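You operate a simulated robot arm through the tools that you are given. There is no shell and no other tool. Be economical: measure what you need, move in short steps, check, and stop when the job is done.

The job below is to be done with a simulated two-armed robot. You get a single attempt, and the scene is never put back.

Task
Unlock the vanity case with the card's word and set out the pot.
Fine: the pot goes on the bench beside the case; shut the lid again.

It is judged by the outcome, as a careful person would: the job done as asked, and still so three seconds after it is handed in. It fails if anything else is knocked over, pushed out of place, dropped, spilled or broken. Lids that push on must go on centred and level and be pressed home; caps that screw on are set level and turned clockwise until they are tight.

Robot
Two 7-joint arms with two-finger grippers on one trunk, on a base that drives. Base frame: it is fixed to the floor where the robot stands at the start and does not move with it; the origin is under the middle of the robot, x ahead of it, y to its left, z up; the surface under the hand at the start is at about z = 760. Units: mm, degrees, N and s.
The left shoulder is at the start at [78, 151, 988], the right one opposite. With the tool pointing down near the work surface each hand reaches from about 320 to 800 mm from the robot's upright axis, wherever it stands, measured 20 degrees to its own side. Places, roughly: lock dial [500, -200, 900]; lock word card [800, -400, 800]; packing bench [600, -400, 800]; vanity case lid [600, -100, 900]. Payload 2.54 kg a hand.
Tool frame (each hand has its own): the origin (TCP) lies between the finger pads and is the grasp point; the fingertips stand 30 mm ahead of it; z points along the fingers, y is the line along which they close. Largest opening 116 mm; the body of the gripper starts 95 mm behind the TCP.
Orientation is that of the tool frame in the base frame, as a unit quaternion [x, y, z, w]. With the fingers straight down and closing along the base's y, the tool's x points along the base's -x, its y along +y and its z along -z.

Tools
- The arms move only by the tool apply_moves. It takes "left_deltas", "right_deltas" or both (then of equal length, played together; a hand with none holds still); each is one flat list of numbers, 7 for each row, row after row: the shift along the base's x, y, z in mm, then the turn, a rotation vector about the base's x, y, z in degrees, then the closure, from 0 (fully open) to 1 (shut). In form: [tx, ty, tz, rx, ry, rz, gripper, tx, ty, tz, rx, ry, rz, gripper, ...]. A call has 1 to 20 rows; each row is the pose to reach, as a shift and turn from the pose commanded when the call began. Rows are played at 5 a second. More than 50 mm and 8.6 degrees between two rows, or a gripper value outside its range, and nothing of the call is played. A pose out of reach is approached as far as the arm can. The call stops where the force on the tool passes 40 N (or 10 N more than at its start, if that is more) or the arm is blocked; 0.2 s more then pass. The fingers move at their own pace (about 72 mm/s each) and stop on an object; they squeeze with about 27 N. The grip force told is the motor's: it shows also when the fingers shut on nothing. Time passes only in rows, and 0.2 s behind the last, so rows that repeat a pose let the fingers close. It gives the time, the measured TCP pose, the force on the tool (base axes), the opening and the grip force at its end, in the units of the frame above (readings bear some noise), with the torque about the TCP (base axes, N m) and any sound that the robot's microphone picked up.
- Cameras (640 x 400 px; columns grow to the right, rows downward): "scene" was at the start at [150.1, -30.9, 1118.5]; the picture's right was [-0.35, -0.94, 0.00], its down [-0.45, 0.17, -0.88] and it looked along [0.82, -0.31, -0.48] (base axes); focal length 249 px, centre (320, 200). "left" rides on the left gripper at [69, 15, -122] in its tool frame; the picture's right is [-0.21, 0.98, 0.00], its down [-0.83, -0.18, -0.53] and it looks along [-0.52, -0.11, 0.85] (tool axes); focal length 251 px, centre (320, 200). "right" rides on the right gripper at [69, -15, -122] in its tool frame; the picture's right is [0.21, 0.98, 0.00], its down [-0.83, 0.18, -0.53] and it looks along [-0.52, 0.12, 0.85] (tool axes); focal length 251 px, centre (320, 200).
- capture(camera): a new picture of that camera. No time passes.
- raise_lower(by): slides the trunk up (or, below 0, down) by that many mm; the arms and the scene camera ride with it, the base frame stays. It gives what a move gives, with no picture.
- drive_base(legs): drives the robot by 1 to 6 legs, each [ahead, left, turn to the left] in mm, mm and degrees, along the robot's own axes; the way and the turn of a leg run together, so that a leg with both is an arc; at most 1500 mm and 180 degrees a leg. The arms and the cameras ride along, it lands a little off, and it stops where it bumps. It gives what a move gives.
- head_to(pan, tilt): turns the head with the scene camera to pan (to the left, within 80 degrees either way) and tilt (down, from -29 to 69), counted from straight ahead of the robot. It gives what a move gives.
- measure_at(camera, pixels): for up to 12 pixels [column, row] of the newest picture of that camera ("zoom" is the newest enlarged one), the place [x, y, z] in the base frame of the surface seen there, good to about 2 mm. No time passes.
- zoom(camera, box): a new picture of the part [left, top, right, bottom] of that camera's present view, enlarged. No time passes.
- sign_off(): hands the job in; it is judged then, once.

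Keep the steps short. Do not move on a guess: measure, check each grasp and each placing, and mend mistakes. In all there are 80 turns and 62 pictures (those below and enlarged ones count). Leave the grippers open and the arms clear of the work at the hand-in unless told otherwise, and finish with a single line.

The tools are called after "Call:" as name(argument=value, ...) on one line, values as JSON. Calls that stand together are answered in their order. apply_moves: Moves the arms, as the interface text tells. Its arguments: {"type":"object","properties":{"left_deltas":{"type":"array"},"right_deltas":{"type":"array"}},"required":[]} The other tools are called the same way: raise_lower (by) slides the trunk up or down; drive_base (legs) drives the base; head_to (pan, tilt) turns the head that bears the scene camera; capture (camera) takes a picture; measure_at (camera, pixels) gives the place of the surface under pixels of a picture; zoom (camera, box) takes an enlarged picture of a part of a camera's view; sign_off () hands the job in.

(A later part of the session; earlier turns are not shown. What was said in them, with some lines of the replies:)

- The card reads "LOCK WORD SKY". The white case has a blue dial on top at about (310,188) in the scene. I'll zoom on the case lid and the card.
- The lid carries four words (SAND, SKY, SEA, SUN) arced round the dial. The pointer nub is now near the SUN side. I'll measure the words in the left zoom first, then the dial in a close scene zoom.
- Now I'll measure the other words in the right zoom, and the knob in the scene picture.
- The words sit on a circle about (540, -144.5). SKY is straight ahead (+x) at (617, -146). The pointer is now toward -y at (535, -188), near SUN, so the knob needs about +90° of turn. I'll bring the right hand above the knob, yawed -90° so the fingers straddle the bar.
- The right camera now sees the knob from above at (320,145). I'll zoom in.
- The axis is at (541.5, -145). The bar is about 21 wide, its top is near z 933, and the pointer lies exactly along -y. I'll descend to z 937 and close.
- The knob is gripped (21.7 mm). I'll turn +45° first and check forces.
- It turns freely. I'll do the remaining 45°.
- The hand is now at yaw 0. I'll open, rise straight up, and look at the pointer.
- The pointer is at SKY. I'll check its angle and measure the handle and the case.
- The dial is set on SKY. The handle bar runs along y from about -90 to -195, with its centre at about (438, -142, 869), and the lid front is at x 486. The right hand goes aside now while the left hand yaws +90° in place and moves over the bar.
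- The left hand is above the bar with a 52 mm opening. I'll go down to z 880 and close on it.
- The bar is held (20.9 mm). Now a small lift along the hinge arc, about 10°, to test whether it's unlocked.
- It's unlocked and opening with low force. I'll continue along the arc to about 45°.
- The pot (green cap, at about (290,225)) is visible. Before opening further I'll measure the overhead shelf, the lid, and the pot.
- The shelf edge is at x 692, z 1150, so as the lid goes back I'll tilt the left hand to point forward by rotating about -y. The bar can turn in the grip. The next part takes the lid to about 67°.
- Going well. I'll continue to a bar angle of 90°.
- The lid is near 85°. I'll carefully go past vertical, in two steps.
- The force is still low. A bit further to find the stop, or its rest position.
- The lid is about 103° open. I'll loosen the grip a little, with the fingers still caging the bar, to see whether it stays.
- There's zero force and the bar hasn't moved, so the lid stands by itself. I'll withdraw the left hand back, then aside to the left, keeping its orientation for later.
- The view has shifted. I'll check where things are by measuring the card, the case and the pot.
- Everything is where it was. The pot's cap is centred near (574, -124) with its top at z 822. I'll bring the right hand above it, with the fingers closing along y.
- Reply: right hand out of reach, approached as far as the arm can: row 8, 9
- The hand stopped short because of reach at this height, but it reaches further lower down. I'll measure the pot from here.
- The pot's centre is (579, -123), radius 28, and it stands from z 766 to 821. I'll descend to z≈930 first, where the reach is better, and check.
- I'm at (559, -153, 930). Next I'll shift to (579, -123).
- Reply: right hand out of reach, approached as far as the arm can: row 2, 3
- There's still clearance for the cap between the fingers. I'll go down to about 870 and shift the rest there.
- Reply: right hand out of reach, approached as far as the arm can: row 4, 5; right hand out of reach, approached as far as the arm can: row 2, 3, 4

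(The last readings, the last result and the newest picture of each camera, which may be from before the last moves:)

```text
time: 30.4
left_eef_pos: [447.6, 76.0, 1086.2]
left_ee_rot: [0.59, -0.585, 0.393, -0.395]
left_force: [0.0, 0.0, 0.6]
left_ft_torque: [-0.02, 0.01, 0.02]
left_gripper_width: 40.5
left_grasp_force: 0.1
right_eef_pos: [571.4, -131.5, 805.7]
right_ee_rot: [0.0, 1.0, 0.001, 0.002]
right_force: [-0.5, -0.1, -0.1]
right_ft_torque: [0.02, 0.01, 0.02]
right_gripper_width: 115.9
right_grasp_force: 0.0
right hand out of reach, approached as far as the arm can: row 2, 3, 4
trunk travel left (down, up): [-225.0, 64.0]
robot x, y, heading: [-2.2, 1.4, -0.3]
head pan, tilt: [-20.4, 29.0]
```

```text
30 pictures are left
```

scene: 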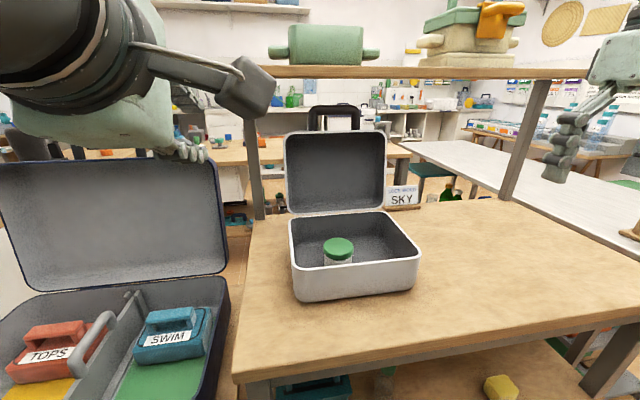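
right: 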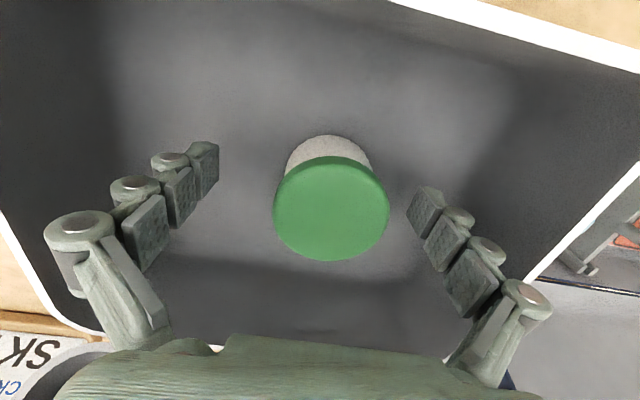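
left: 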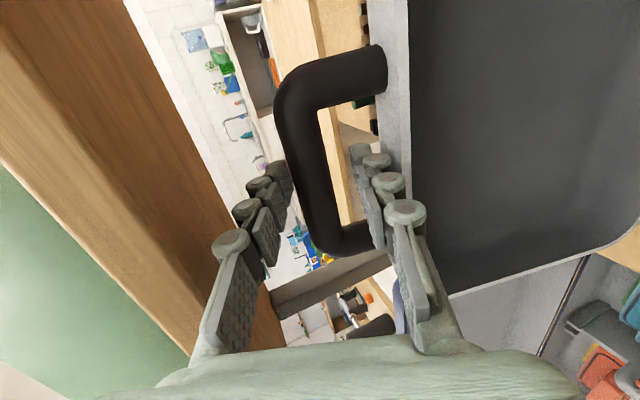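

Reach falls off this low. Lowering the trunk will fix that, so I'll raise the hand 80 first and then lower the trunk 80.

Call:
apply_moves(right_deltas=[0, 0, 30, 0, 0, 0, 0, 0, 0, 60, 0, 0, 0, 0, 0, 0, 85, 0, 0, 0, 0])

Call:
raise_lower(by=-80)

```text
time: 31.2
left_eef_pos: [447.8, 76.5, 1086.4]
left_ee_rot: [0.59, -0.585, 0.393, -0.395]
left_force: [0.4, -0.4, -0.1]
left_ft_torque: [0.01, 0.02, 0.01]
left_gripper_width: 40.6
left_grasp_force: 0.0
right_eef_pos: [570.3, -133.2, 892.2]
right_ee_rot: [0.001, 1.0, 0.0, 0.0]
right_force: [-0.4, -0.7, -0.4]
right_ft_torque: [0.0, 0.01, 0.0]
right_gripper_width: 116.0
right_grasp_force: 0.1
trunk travel left (down, up): [-225.0, 64.0]
robot x, y, heading: [1.7, -1.6, 0.2]
head pan, tilt: [-20.4, 29.0]
```

```text
time: 32.4
left_eef_pos: [448.4, 77.8, 1006.1]
left_ee_rot: [0.589, -0.585, 0.393, -0.395]
left_force: [-1.0, 0.0, -0.3]
left_ft_torque: [0.0, -0.05, -0.01]
left_gripper_width: 40.5
left_grasp_force: 0.0
right_eef_pos: [571.0, -133.0, 811.9]
right_ee_rot: [0.0, 1.0, 0.0, 0.0]
right_force: [-1.0, -0.2, 0.3]
right_ft_torque: [-0.04, 0.01, -0.02]
right_gripper_width: 116.0
right_grasp_force: 0.1
trunk travel left (down, up): [-145.0, 144.0]
robot x, y, heading: [0.7, -0.2, -0.1]
head pan, tilt: [-20.4, 29.0]
```

Now I'll shift to (579, -123) and z≈803.

Call:
apply_moves(right_deltas=[3, 4, -4, 0, 0, 0, 0, 7, 9.5, -8, 0, 0, 0, 0, 7, 9.5, -8, 0, 0, 0, 0])

Call:
capture(camera="right")

```text
time: 33.2
left_eef_pos: [448.1, 76.9, 1006.5]
left_ee_rot: [0.589, -0.586, 0.392, -0.396]
left_force: [-0.2, 0.4, -0.5]
left_ft_torque: [0.03, -0.04, 0.04]
left_gripper_width: 40.8
left_grasp_force: 0.0
right_eef_pos: [575.4, -128.1, 803.3]
right_ee_rot: [0.0, 1.0, 0.002, 0.001]
right_force: [-0.2, 0.3, 0.4]
right_ft_torque: [0.03, 0.0, -0.02]
right_gripper_width: 116.0
right_grasp_force: 0.0
right hand out of reach, approached as far as the arm can: row 2, 3
trunk travel left (down, up): [-145.0, 144.0]
robot x, y, heading: [-0.9, -3.5, 0.2]
head pan, tilt: [-20.4, 29.0]
```

```text
29 pictures are left
```

right: 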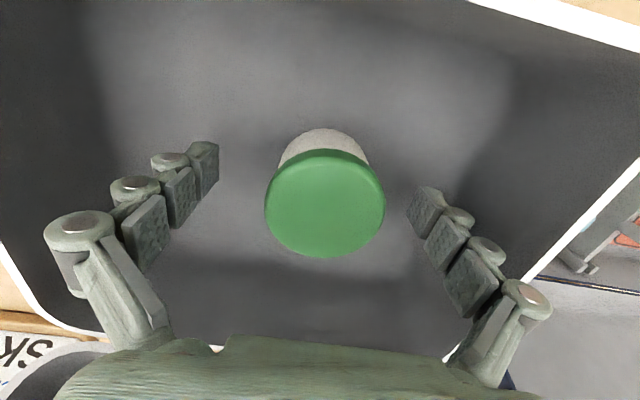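

The offsets are only 4–5 mm, so the pot sits well between the pads. I'll close gently.

Call:
apply_moves(right_deltas=[0, 0, 0, 0, 0, 0, 0.25, 0, 0, 0, 0, 0, 0, 0.4, 0, 0, 0, 0, 0, 0, 0.48, 0, 0, 0, 0, 0, 0, 0.55, 0, 0, 0, 0, 0, 0, 0.65, 0, 0, 0, 0, 0, 0, 0.8, 0, 0, 0, 0, 0, 0, 1])

Call:
capture(camera="right")

```text
time: 34.8
left_eef_pos: [448.5, 76.6, 1005.7]
left_ee_rot: [0.589, -0.586, 0.392, -0.396]
left_force: [-0.4, 0.0, 0.4]
left_ft_torque: [0.0, 0.0, 0.01]
left_gripper_width: 40.7
left_grasp_force: 0.1
right_eef_pos: [576.1, -128.3, 803.2]
right_ee_rot: [0.0, 1.0, 0.002, 0.001]
right_force: [-0.5, -0.6, 1.8]
right_ft_torque: [-0.01, 0.01, 0.01]
right_gripper_width: 61.4
right_grasp_force: 27.2
trunk travel left (down, up): [-145.0, 144.0]
robot x, y, heading: [2.5, 3.5, -0.2]
head pan, tilt: [-20.4, 29.0]
```

```text
28 pictures are left
```

right: 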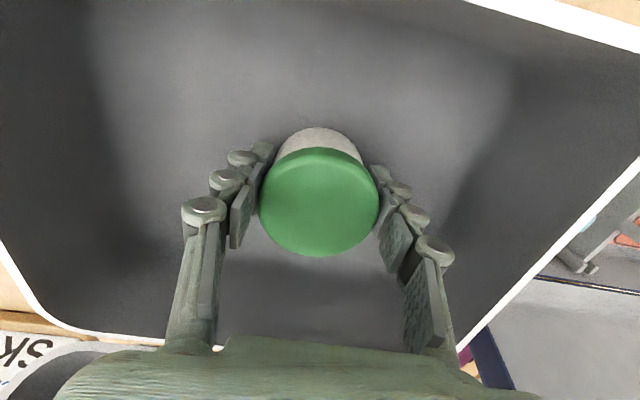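

The pot is held at 61 mm. I'll lift it straight out with the trunk, keeping the arm posture, +115 mm.

Call:
raise_lower(by=115)

Call:
capture(camera="scene")

Call:
capture(camera="right")

```text
time: 36.2
left_eef_pos: [448.0, 76.5, 1121.0]
left_ee_rot: [0.589, -0.585, 0.392, -0.395]
left_force: [-0.6, -0.3, -0.2]
left_ft_torque: [0.03, -0.02, 0.01]
left_gripper_width: 40.7
left_grasp_force: 0.0
right_eef_pos: [574.5, -127.6, 918.4]
right_ee_rot: [0.0, 1.0, 0.002, 0.0]
right_force: [0.5, 1.8, 0.0]
right_ft_torque: [0.03, -0.01, 0.04]
right_gripper_width: 61.3
right_grasp_force: 27.0
trunk travel left (down, up): [-260.0, 29.0]
robot x, y, heading: [1.1, -1.3, -0.1]
head pan, tilt: [-20.4, 29.0]
```

```text
27 pictures are left
```

scene: 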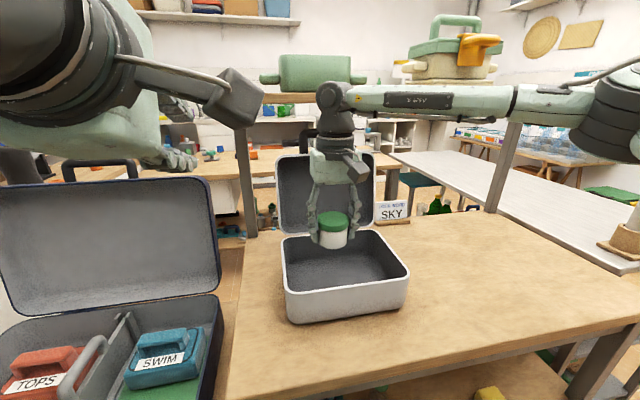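

```text
26 pictures are left
```

right: 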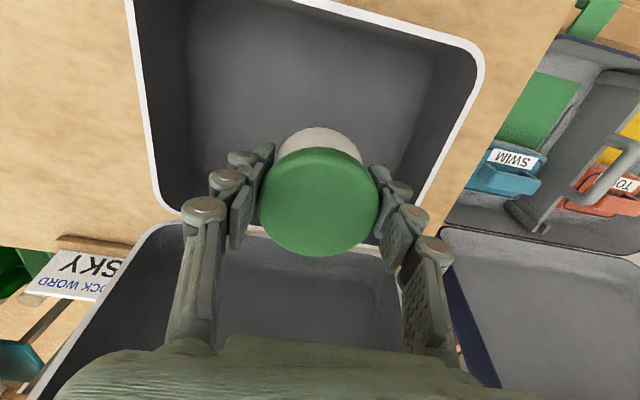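

The pot is out and clear (bottom ≈ 881, rim ≈ 850). I'll carry it right to about (550, -375), then lower.

Call:
apply_moves(right_deltas=[-4, -40, 0, 0, 0, 0, 1, -8, -80, 0, 0, 0, 0, 1, -12, -120, 0, 0, 0, 0, 1, -16, -160, 0, 0, 0, 0, 1, -20, -200, 0, 0, 0, 0, 1, -24, -230, 0, 0, 0, 0, 1, -25, -248, 0, 0, 0, 0, 1, -25, -248, -30, 0, 0, 0, 1, -25, -248, -60, 0, 0, 0, 1, -25, -248, -90, 0, 0, 0, 1, -25, -248, -90, 0, 0, 0, 1])

Call:
capture(camera="right")

Call:
capture(camera="scene")

```text
time: 38.6
left_eef_pos: [448.5, 77.6, 1120.8]
left_ee_rot: [0.589, -0.585, 0.392, -0.396]
left_force: [0.3, 0.3, -0.3]
left_ft_torque: [0.0, -0.03, 0.0]
left_gripper_width: 40.7
left_grasp_force: 0.0
right_eef_pos: [550.0, -374.9, 826.5]
right_ee_rot: [0.0, 1.0, 0.002, 0.0]
right_force: [0.6, 0.3, 0.1]
right_ft_torque: [-0.01, 0.02, -0.02]
right_gripper_width: 61.1
right_grasp_force: 26.9
trunk travel left (down, up): [-260.0, 29.0]
robot x, y, heading: [-0.8, 1.4, 0.2]
head pan, tilt: [-20.4, 29.0]
```

```text
25 pictures are left
```

right: 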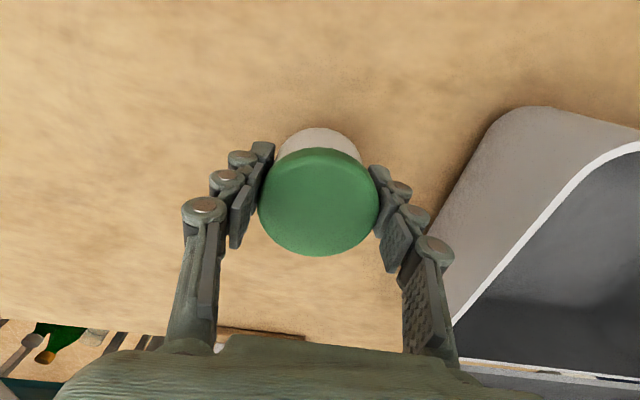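

```text
24 pictures are left
```

scene: 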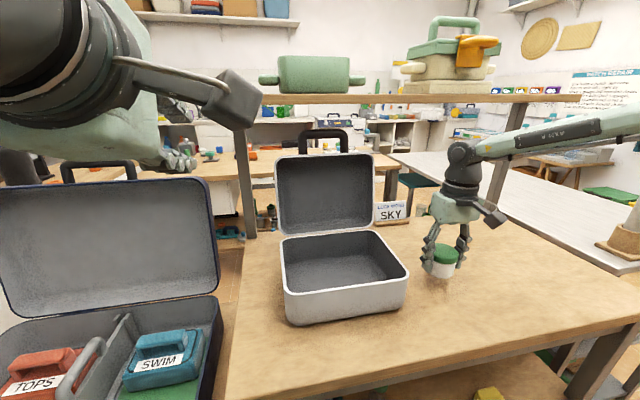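

It's over clear bench. I'll lower the last 27 mm gently.

Call:
apply_moves(right_deltas=[0, 0, -12, 0, 0, 0, 1, 0, 0, -20, 0, 0, 0, 1, 0, 0, -24, 0, 0, 0, 1, 0, 0, -26.5, 0, 0, 0, 1])

```text
time: 39.6
left_eef_pos: [447.3, 77.3, 1120.5]
left_ee_rot: [0.589, -0.586, 0.392, -0.395]
left_force: [0.0, -0.2, 0.0]
left_ft_torque: [0.02, -0.02, -0.02]
left_gripper_width: 40.7
left_grasp_force: 0.0
right_eef_pos: [550.8, -374.9, 801.5]
right_ee_rot: [0.0, 1.0, 0.002, 0.001]
right_force: [-0.9, -0.1, -0.8]
right_ft_torque: [-0.03, 0.0, 0.0]
right_gripper_width: 61.2
right_grasp_force: 27.1
trunk travel left (down, up): [-260.0, 29.0]
robot x, y, heading: [-1.6, -1.5, -0.1]
head pan, tilt: [-20.4, 29.0]
```

Call:
apply_moves(right_deltas=[0, 0, -1.5, 0, 0, 0, 1, 0, 0, -3, 0, 0, 0, 1, 0, 0, -4, 0, 0, 0, 1])

Call:
zoom(camera="scene", box=[400, 200, 500, 300])

```text
time: 40.4
left_eef_pos: [448.1, 76.7, 1121.4]
left_ee_rot: [0.589, -0.586, 0.392, -0.396]
left_force: [0.5, 0.5, -0.8]
left_ft_torque: [-0.01, 0.04, -0.02]
left_gripper_width: 40.7
left_grasp_force: 0.1
right_eef_pos: [549.9, -376.7, 798.7]
right_ee_rot: [0.0, 1.0, 0.002, 0.002]
right_force: [1.1, -0.6, 4.5]
right_ft_torque: [0.04, 0.04, -0.01]
right_gripper_width: 61.3
right_grasp_force: 26.8
trunk travel left (down, up): [-260.0, 29.0]
robot x, y, heading: [0.5, 0.9, 0.1]
head pan, tilt: [-20.4, 29.0]
```

```text
4.00 times, centred on (450, 250) of scene
```

zoom: 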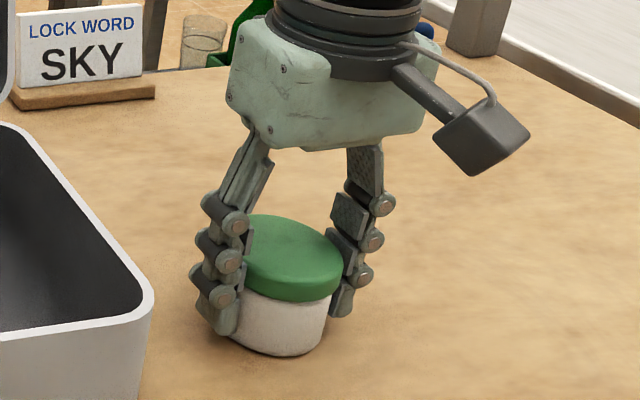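

Contact shows (+4.5 N upward) and the pot stands on the bench. I'll release, rise, and draw the right hand back.

Call:
apply_moves(right_deltas=[0, 0, 0, 0, 0, 0, 0.4, 0, 0, 0, 0, 0, 0, 0.2, 0, 0, 0, 0, 0, 0, 0, 0, 0, 0, 0, 0, 0, 0, 0, 0, 30, 0, 0, 0, 0, 0, 0, 65, 0, 0, 0, 0, 0, 0, 105, 0, 0, 0, 0, -10, -10, 150, 0, 0, 0, 0, -40, -20, 180, 0, 0, 0, 0, -80, -30, 200, 0, 0, 0, 0, -120, -40, 200, 0, 0, 0, 0, -150, -50, 200, 0, 0, 0, 0])

Call:
capture(camera="scene")

```text
time: 43.0
left_eef_pos: [447.1, 76.8, 1120.7]
left_ee_rot: [0.589, -0.585, 0.392, -0.396]
left_force: [0.4, -0.5, 0.3]
left_ft_torque: [0.0, -0.02, 0.02]
left_gripper_width: 40.4
left_grasp_force: 0.0
right_eef_pos: [401.6, -427.1, 996.7]
right_ee_rot: [-0.001, 1.0, 0.003, 0.001]
right_force: [0.8, 0.6, -0.2]
right_ft_torque: [0.01, -0.01, -0.01]
right_gripper_width: 115.7
right_grasp_force: 0.0
trunk travel left (down, up): [-260.0, 29.0]
robot x, y, heading: [-1.9, 2.8, 0.1]
head pan, tilt: [-20.4, 29.0]
```

```text
22 pictures are left
```

scene: 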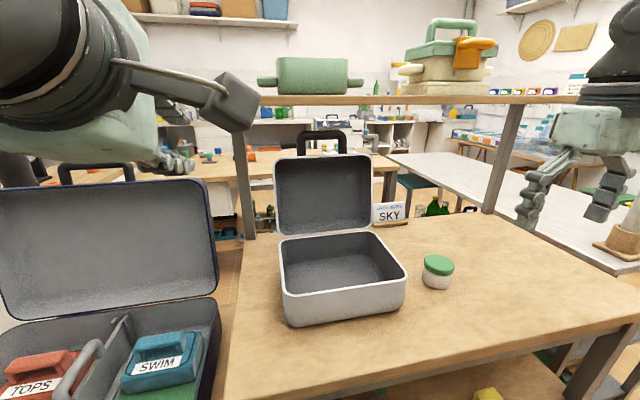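

The pot stands upright on the bench. Now I'll locate the open lid's handle bar for regripping.

Call:
zoom(camera="scene", box=[270, 110, 390, 190])

Call:
measure_at(camera="zoom", pixels=[[280, 120], [280, 130], [280, 112], [340, 124], [160, 160], [400, 135], [190, 140], [180, 200], [400, 200], [280, 235]])

```text
5.00 times, centred on (330, 150) of scene
```

zoom: 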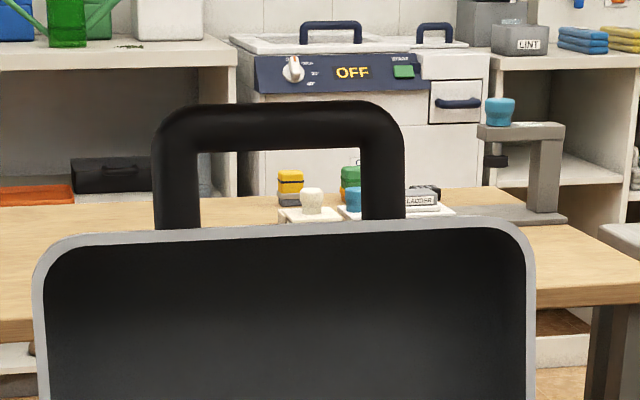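

```text
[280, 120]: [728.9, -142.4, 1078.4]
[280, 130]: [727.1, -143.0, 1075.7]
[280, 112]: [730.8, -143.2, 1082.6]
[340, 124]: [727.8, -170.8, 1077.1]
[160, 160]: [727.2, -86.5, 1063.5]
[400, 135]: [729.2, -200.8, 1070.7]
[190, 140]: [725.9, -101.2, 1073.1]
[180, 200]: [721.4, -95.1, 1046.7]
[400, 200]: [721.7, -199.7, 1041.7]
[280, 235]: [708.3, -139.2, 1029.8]
```

The bar's centre is about (738, -143, 1073), unchanged. I'll bring the left hand back along its withdrawal path, stopping 100 mm short.

Call:
apply_moves(left_deltas=[0, 0, -33, 0, 0, 0, 0.55, 0, -45, -33, 0, 0, 0, 0.55, 10, -90, -33, 0, 0, 0, 0.55, 30, -135, -33, 0, 0, 0, 0.55, 60, -175, -33, 0, 0, 0, 0.55, 100, -205, -33, 0, 0, 0, 0.55, 145, -220, -33, 0, 0, 0, 0.55, 185, -220, -33, 0, 0, 0, 0.55, 185, -220, -33, 0, 0, 0, 0.55])

Call:
capture(camera="left")

```text
time: 45.0
left_eef_pos: [632.8, -144.8, 1090.6]
left_ee_rot: [0.587, -0.585, 0.396, -0.396]
left_force: [0.3, -0.4, 0.4]
left_ft_torque: [0.03, -0.01, 0.02]
left_gripper_width: 52.5
left_grasp_force: 0.0
right_eef_pos: [401.9, -427.1, 996.7]
right_ee_rot: [0.0, 1.0, 0.001, 0.001]
right_force: [-0.2, -0.4, 0.6]
right_ft_torque: [0.01, -0.01, 0.04]
right_gripper_width: 115.8
right_grasp_force: 0.1
trunk travel left (down, up): [-260.0, 29.0]
robot x, y, heading: [-1.4, 0.0, -0.1]
head pan, tilt: [-20.4, 29.0]
```

```text
20 pictures are left
```

left: 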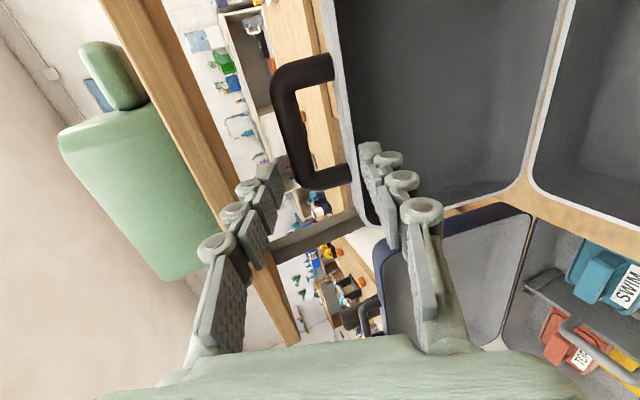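

I'll narrow the opening to 40 mm and move in to TCP (726, -144, 1078), then close on the bar.

Call:
apply_moves(left_deltas=[0, 1, 0, 0, 0, 0, 0.65, 20, 1, -2, 0, 0, 0, 0.65, 45, 1, -5, 0, 0, 0, 0.65, 70, 1, -8, 0, 0, 0, 0.65, 93, 1, -12.5, 0, 0, 0, 0.65, 93, 1, -12.5, 0, 0, 0, 0.65])

Call:
capture(camera="left")

```text
time: 46.4
left_eef_pos: [724.3, -144.4, 1075.3]
left_ee_rot: [-0.586, 0.586, -0.397, 0.395]
left_force: [0.6, -0.3, -0.7]
left_ft_torque: [0.0, -0.02, 0.01]
left_gripper_width: 40.4
left_grasp_force: 0.1
right_eef_pos: [401.7, -428.4, 996.0]
right_ee_rot: [0.0, 1.0, 0.002, 0.001]
right_force: [-0.3, -0.1, -0.1]
right_ft_torque: [0.02, -0.02, 0.0]
right_gripper_width: 116.1
right_grasp_force: 0.0
trunk travel left (down, up): [-260.0, 29.0]
robot x, y, heading: [1.2, 0.6, 0.1]
head pan, tilt: [-20.4, 29.0]
```

```text
19 pictures are left
```

left: 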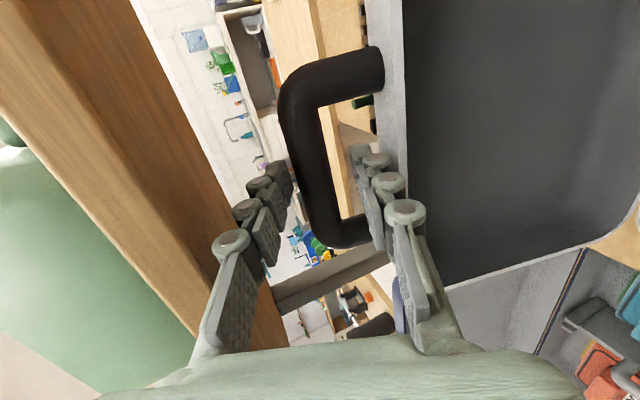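

The bar is between the fingers with no contact. Closing.

Call:
apply_moves(left_deltas=[0, 0, 0, 0, 0, 0, 0.75, 0, 0, 0, 0, 0, 0, 0.85, 0, 0, 0, 0, 0, 0, 1, 0, 0, 0, 0, 0, 0, 1])

```text
time: 47.4
left_eef_pos: [725.5, -144.0, 1079.7]
left_ee_rot: [0.586, -0.584, 0.397, -0.397]
left_force: [6.5, -2.9, 14.6]
left_ft_torque: [0.06, -0.41, -0.12]
left_gripper_width: 20.8
left_grasp_force: 26.5
right_eef_pos: [402.4, -427.1, 997.3]
right_ee_rot: [0.0, 1.0, 0.002, 0.001]
right_force: [-0.2, 0.0, 0.8]
right_ft_torque: [-0.03, 0.01, -0.02]
right_gripper_width: 116.0
right_grasp_force: 0.0
trunk travel left (down, up): [-260.0, 29.0]
robot x, y, heading: [-4.1, -0.6, -0.2]
head pan, tilt: [-20.4, 29.0]
```

The bar is gripped (20.8 mm). I'll close the lid along the reverse arc, easing the hand back to vertical. First half.

Call:
apply_moves(left_deltas=[-23, 0, 5.5, 0, 7, 0, 1, -46.6, 0, 9.8, 0, 14, 0, 1, -70.2, 0, 11.6, 0, 21, 0, 1, -93.7, 0, 10.5, 0, 28, 0, 1, -116.6, 0, 6.7, 0, 35, 0, 1])

Call:
capture(camera="scene")

```text
time: 48.6
left_eef_pos: [607.5, -142.4, 1083.5]
left_ee_rot: [0.679, -0.677, 0.2, -0.201]
left_force: [-0.8, 0.9, 8.3]
left_ft_torque: [0.15, -0.19, 0.0]
left_gripper_width: 20.4
left_grasp_force: 27.0
right_eef_pos: [403.3, -426.5, 996.7]
right_ee_rot: [0.0, 1.0, 0.001, 0.002]
right_force: [-0.1, -0.1, 0.3]
right_ft_torque: [0.03, -0.01, -0.02]
right_gripper_width: 115.8
right_grasp_force: 0.0
trunk travel left (down, up): [-260.0, 29.0]
robot x, y, heading: [-1.9, -1.4, -0.4]
head pan, tilt: [-20.4, 29.0]
```

```text
18 pictures are left
```

scene: 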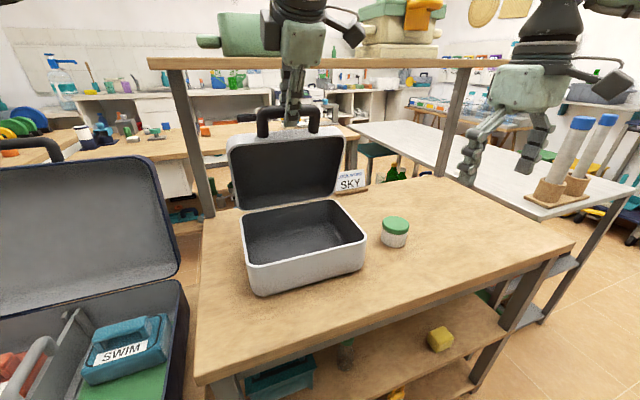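

The lid follows with low force. Second part, down to about 43°.

Call:
apply_moves(left_deltas=[-22.1, 0, -6.4, 0, 7, 0, 1, -43.3, 0, -15.4, 0, 14, 0, 1, -63.4, 0, -27, 0, 21, 0, 1, -82, 0, -40.8, 0, 28, 0, 1, -96.5, 0, -54.2, 0, 33, 0, 1])

```text
time: 49.8
left_eef_pos: [511.4, -142.7, 1029.8]
left_ee_rot: [0.708, -0.707, 0.001, -0.001]
left_force: [4.0, -0.6, -2.1]
left_ft_torque: [-0.1, -0.3, -0.06]
left_gripper_width: 20.7
left_grasp_force: 26.6
right_eef_pos: [401.8, -427.3, 995.7]
right_ee_rot: [0.0, 1.0, 0.002, 0.001]
right_force: [-0.9, -0.4, -0.3]
right_ft_torque: [0.02, 0.01, 0.0]
right_gripper_width: 116.2
right_grasp_force: 0.1
trunk travel left (down, up): [-260.0, 29.0]
robot x, y, heading: [0.0, 3.1, -0.3]
head pan, tilt: [-20.4, 29.0]
```

I'll continue down to almost closed, about 6°.

Call:
apply_moves(left_deltas=[-16.5, 0, -17.7, 0, 0, 0, 1, -31, 0, -37, 0, 0, 0, 1, -44, 0, -57.8, 0, 0, 0, 1, -55, 0, -79.9, 0, 0, 0, 1, -63, 0, -102.5, 0, 0, 0, 1, -69, 0, -125, 0, 0, 0, 1])

Call:
capture(camera="scene")

```text
time: 51.2
left_eef_pos: [441.5, -143.0, 903.6]
left_ee_rot: [0.708, -0.706, 0.0, 0.0]
left_force: [6.6, 1.8, -3.5]
left_ft_torque: [-0.01, 0.03, -0.04]
left_gripper_width: 20.9
left_grasp_force: 26.6
right_eef_pos: [401.8, -427.5, 996.9]
right_ee_rot: [0.0, 1.0, 0.002, 0.0]
right_force: [0.4, -0.9, 0.4]
right_ft_torque: [0.0, -0.02, 0.01]
right_gripper_width: 115.8
right_grasp_force: 0.1
trunk travel left (down, up): [-260.0, 29.0]
robot x, y, heading: [1.8, -1.0, 0.1]
head pan, tilt: [-20.4, 29.0]
```

```text
17 pictures are left
```

scene: 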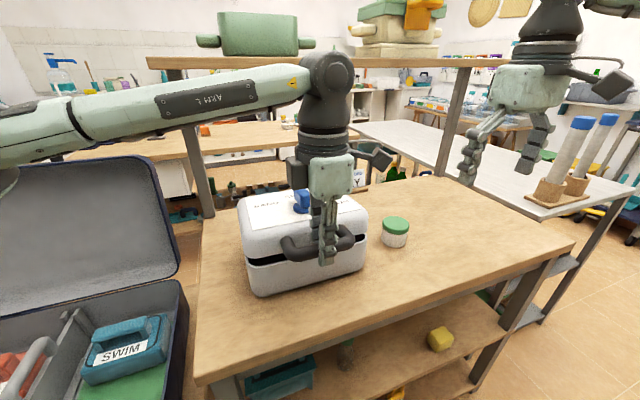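

The last 22 mm goes gently, until contact.

Call:
apply_moves(left_deltas=[-1, 0, -8, 0, 0, 0, 1, -1.5, 0, -15, 0, 0, 0, 1, -2, 0, -20, 0, 0, 0, 1, -2, 0, -23, 0, 0, 0, 1, -2, 0, -25, 0, 0, 0, 1])

Call:
zoom(camera="scene", box=[220, 160, 400, 310])

```text
time: 52.4
left_eef_pos: [437.4, -143.0, 879.8]
left_ee_rot: [-0.707, 0.707, 0.0, 0.0]
left_force: [-2.2, -5.0, 1.3]
left_ft_torque: [-0.39, -0.09, 0.1]
left_gripper_width: 20.7
left_grasp_force: 27.0
right_eef_pos: [402.2, -427.8, 997.7]
right_ee_rot: [0.0, 1.0, 0.001, 0.001]
right_force: [1.0, -0.3, -0.5]
right_ft_torque: [0.03, -0.02, 0.0]
right_gripper_width: 115.8
right_grasp_force: 0.0
trunk travel left (down, up): [-260.0, 29.0]
robot x, y, heading: [5.5, 3.6, -0.0]
head pan, tilt: [-20.4, 29.0]
```

```text
2.67 times, centred on (310, 235) of scene
```

zoom: 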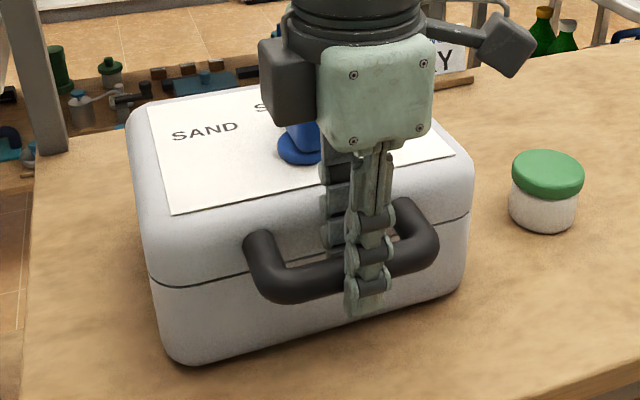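

Almost shut; the seam line looks slightly dark. I'll press down a few more mm and watch the force.

Call:
apply_moves(left_deltas=[0, 0, -2, 0, 0, 0, 1, 0, 0, -4, 0, 0, 0, 1, 0, 0, -6, 0, 0, 0, 1])

Call:
zoom(camera="scene", box=[220, 160, 400, 310])

```text
time: 53.2
left_eef_pos: [438.3, -143.0, 877.4]
left_ee_rot: [0.707, -0.707, 0.002, -0.001]
left_force: [-7.9, -2.4, 19.9]
left_ft_torque: [-0.1, 0.14, 0.02]
left_gripper_width: 20.8
left_grasp_force: 27.0
right_eef_pos: [400.0, -427.9, 997.8]
right_ee_rot: [0.0, 1.0, 0.001, 0.002]
right_force: [-0.1, 0.0, 0.2]
right_ft_torque: [0.0, 0.0, 0.01]
right_gripper_width: 115.8
right_grasp_force: 0.1
trunk travel left (down, up): [-260.0, 29.0]
robot x, y, heading: [0.1, -0.4, 0.1]
head pan, tilt: [-20.4, 29.0]
```

```text
2.67 times, centred on (310, 235) of scene
```

zoom: 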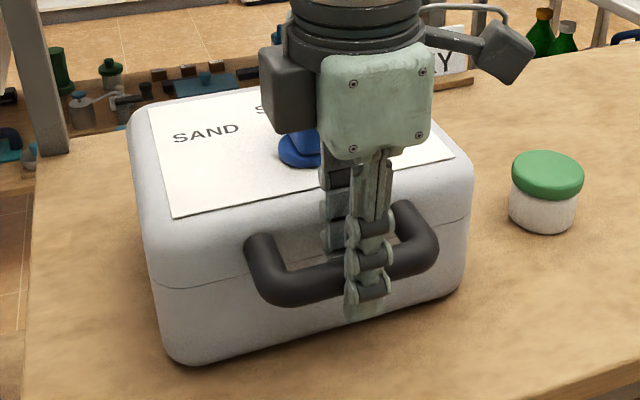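

The seam is fully shut and the lid bears 20 N. I'll ease off, open to about 50 mm, go straight up, then back to the left.

Call:
apply_moves(left_deltas=[0, 0, 3, 0, 0, 0, 1, 0, 0, 3, 0, 0, 0, 0.7, 0, 0, 3, 0, 0, 0, 0.55, 0, 0, 3, 0, 0, 0, 0.55, 0, 0, 3, 0, 0, 0, 0.55, 0, 0, 30, 0, 0, 0, 0.55, 0, 0, 70, 0, 0, 0, 0.55, 0, 0, 115, 0, 0, 0, 0.55, -5, 40, 125, 0, 0, 0, 0.3, -15, 85, 125, 0, 0, 0, 0, -25, 130, 125, 0, 0, 0, 0, -35, 175, 125, 0, 0, 0, 0, -35, 200, 125, 0, 0, 0, 0])

Call:
capture(camera="scene")

Call:
zoom(camera="scene", box=[220, 160, 420, 310])

```text
time: 56.0
left_eef_pos: [405.0, 60.9, 998.4]
left_ee_rot: [0.708, -0.706, 0.0, -0.001]
left_force: [0.5, 0.4, -0.6]
left_ft_torque: [-0.03, -0.01, -0.01]
left_gripper_width: 116.0
left_grasp_force: 0.0
right_eef_pos: [403.0, -427.1, 996.9]
right_ee_rot: [0.0, 1.0, 0.001, 0.001]
right_force: [-0.4, 0.2, 0.0]
right_ft_torque: [0.02, -0.01, -0.01]
right_gripper_width: 116.1
right_grasp_force: 0.0
trunk travel left (down, up): [-260.0, 29.0]
robot x, y, heading: [-3.0, 1.1, -0.0]
head pan, tilt: [-20.4, 29.0]
```

```text
14 pictures are left
```

scene: 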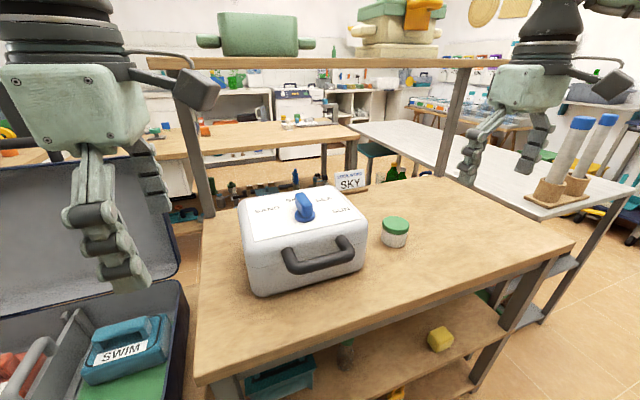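

```text
2.67 times, centred on (320, 235) of scene
```

zoom: 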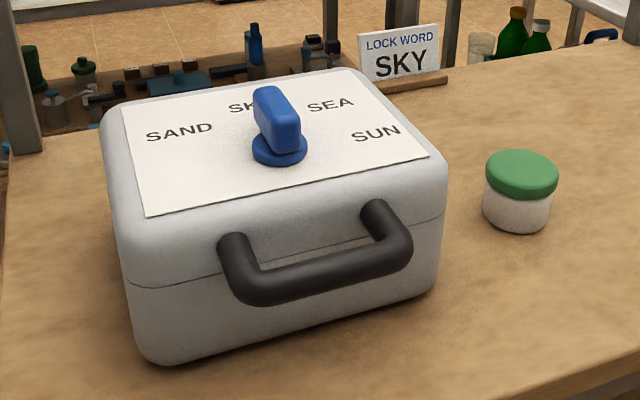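

The lid is shut, the pot is upright and both hands are clear. One last check that the case hasn't moved.

Call:
measure_at(camera="scene", pixels=[[395, 225], [255, 290], [362, 265], [265, 240], [300, 260]])

Call:
measure_at(camera="zoom", pixels=[[500, 165], [545, 170], [520, 192], [145, 215], [428, 157], [275, 150], [121, 107]])

```text
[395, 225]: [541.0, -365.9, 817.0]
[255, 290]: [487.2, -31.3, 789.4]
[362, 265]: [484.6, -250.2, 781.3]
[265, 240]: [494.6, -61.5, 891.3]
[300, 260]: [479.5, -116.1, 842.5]
```

```text
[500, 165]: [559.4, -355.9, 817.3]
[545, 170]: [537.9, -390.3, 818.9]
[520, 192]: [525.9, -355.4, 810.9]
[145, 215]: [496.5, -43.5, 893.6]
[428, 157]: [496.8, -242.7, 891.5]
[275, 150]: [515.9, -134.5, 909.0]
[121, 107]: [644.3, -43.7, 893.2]
```

The case is in place to within about 4 mm, the pot is level on the bench, and the arms are clear with grippers open. Handing in.

Call:
sign_off()

```text
The job is handed in.
```

I set the case's dial to SKY, put the pot upright on the bench to the right of the case, and pressed the lid shut.
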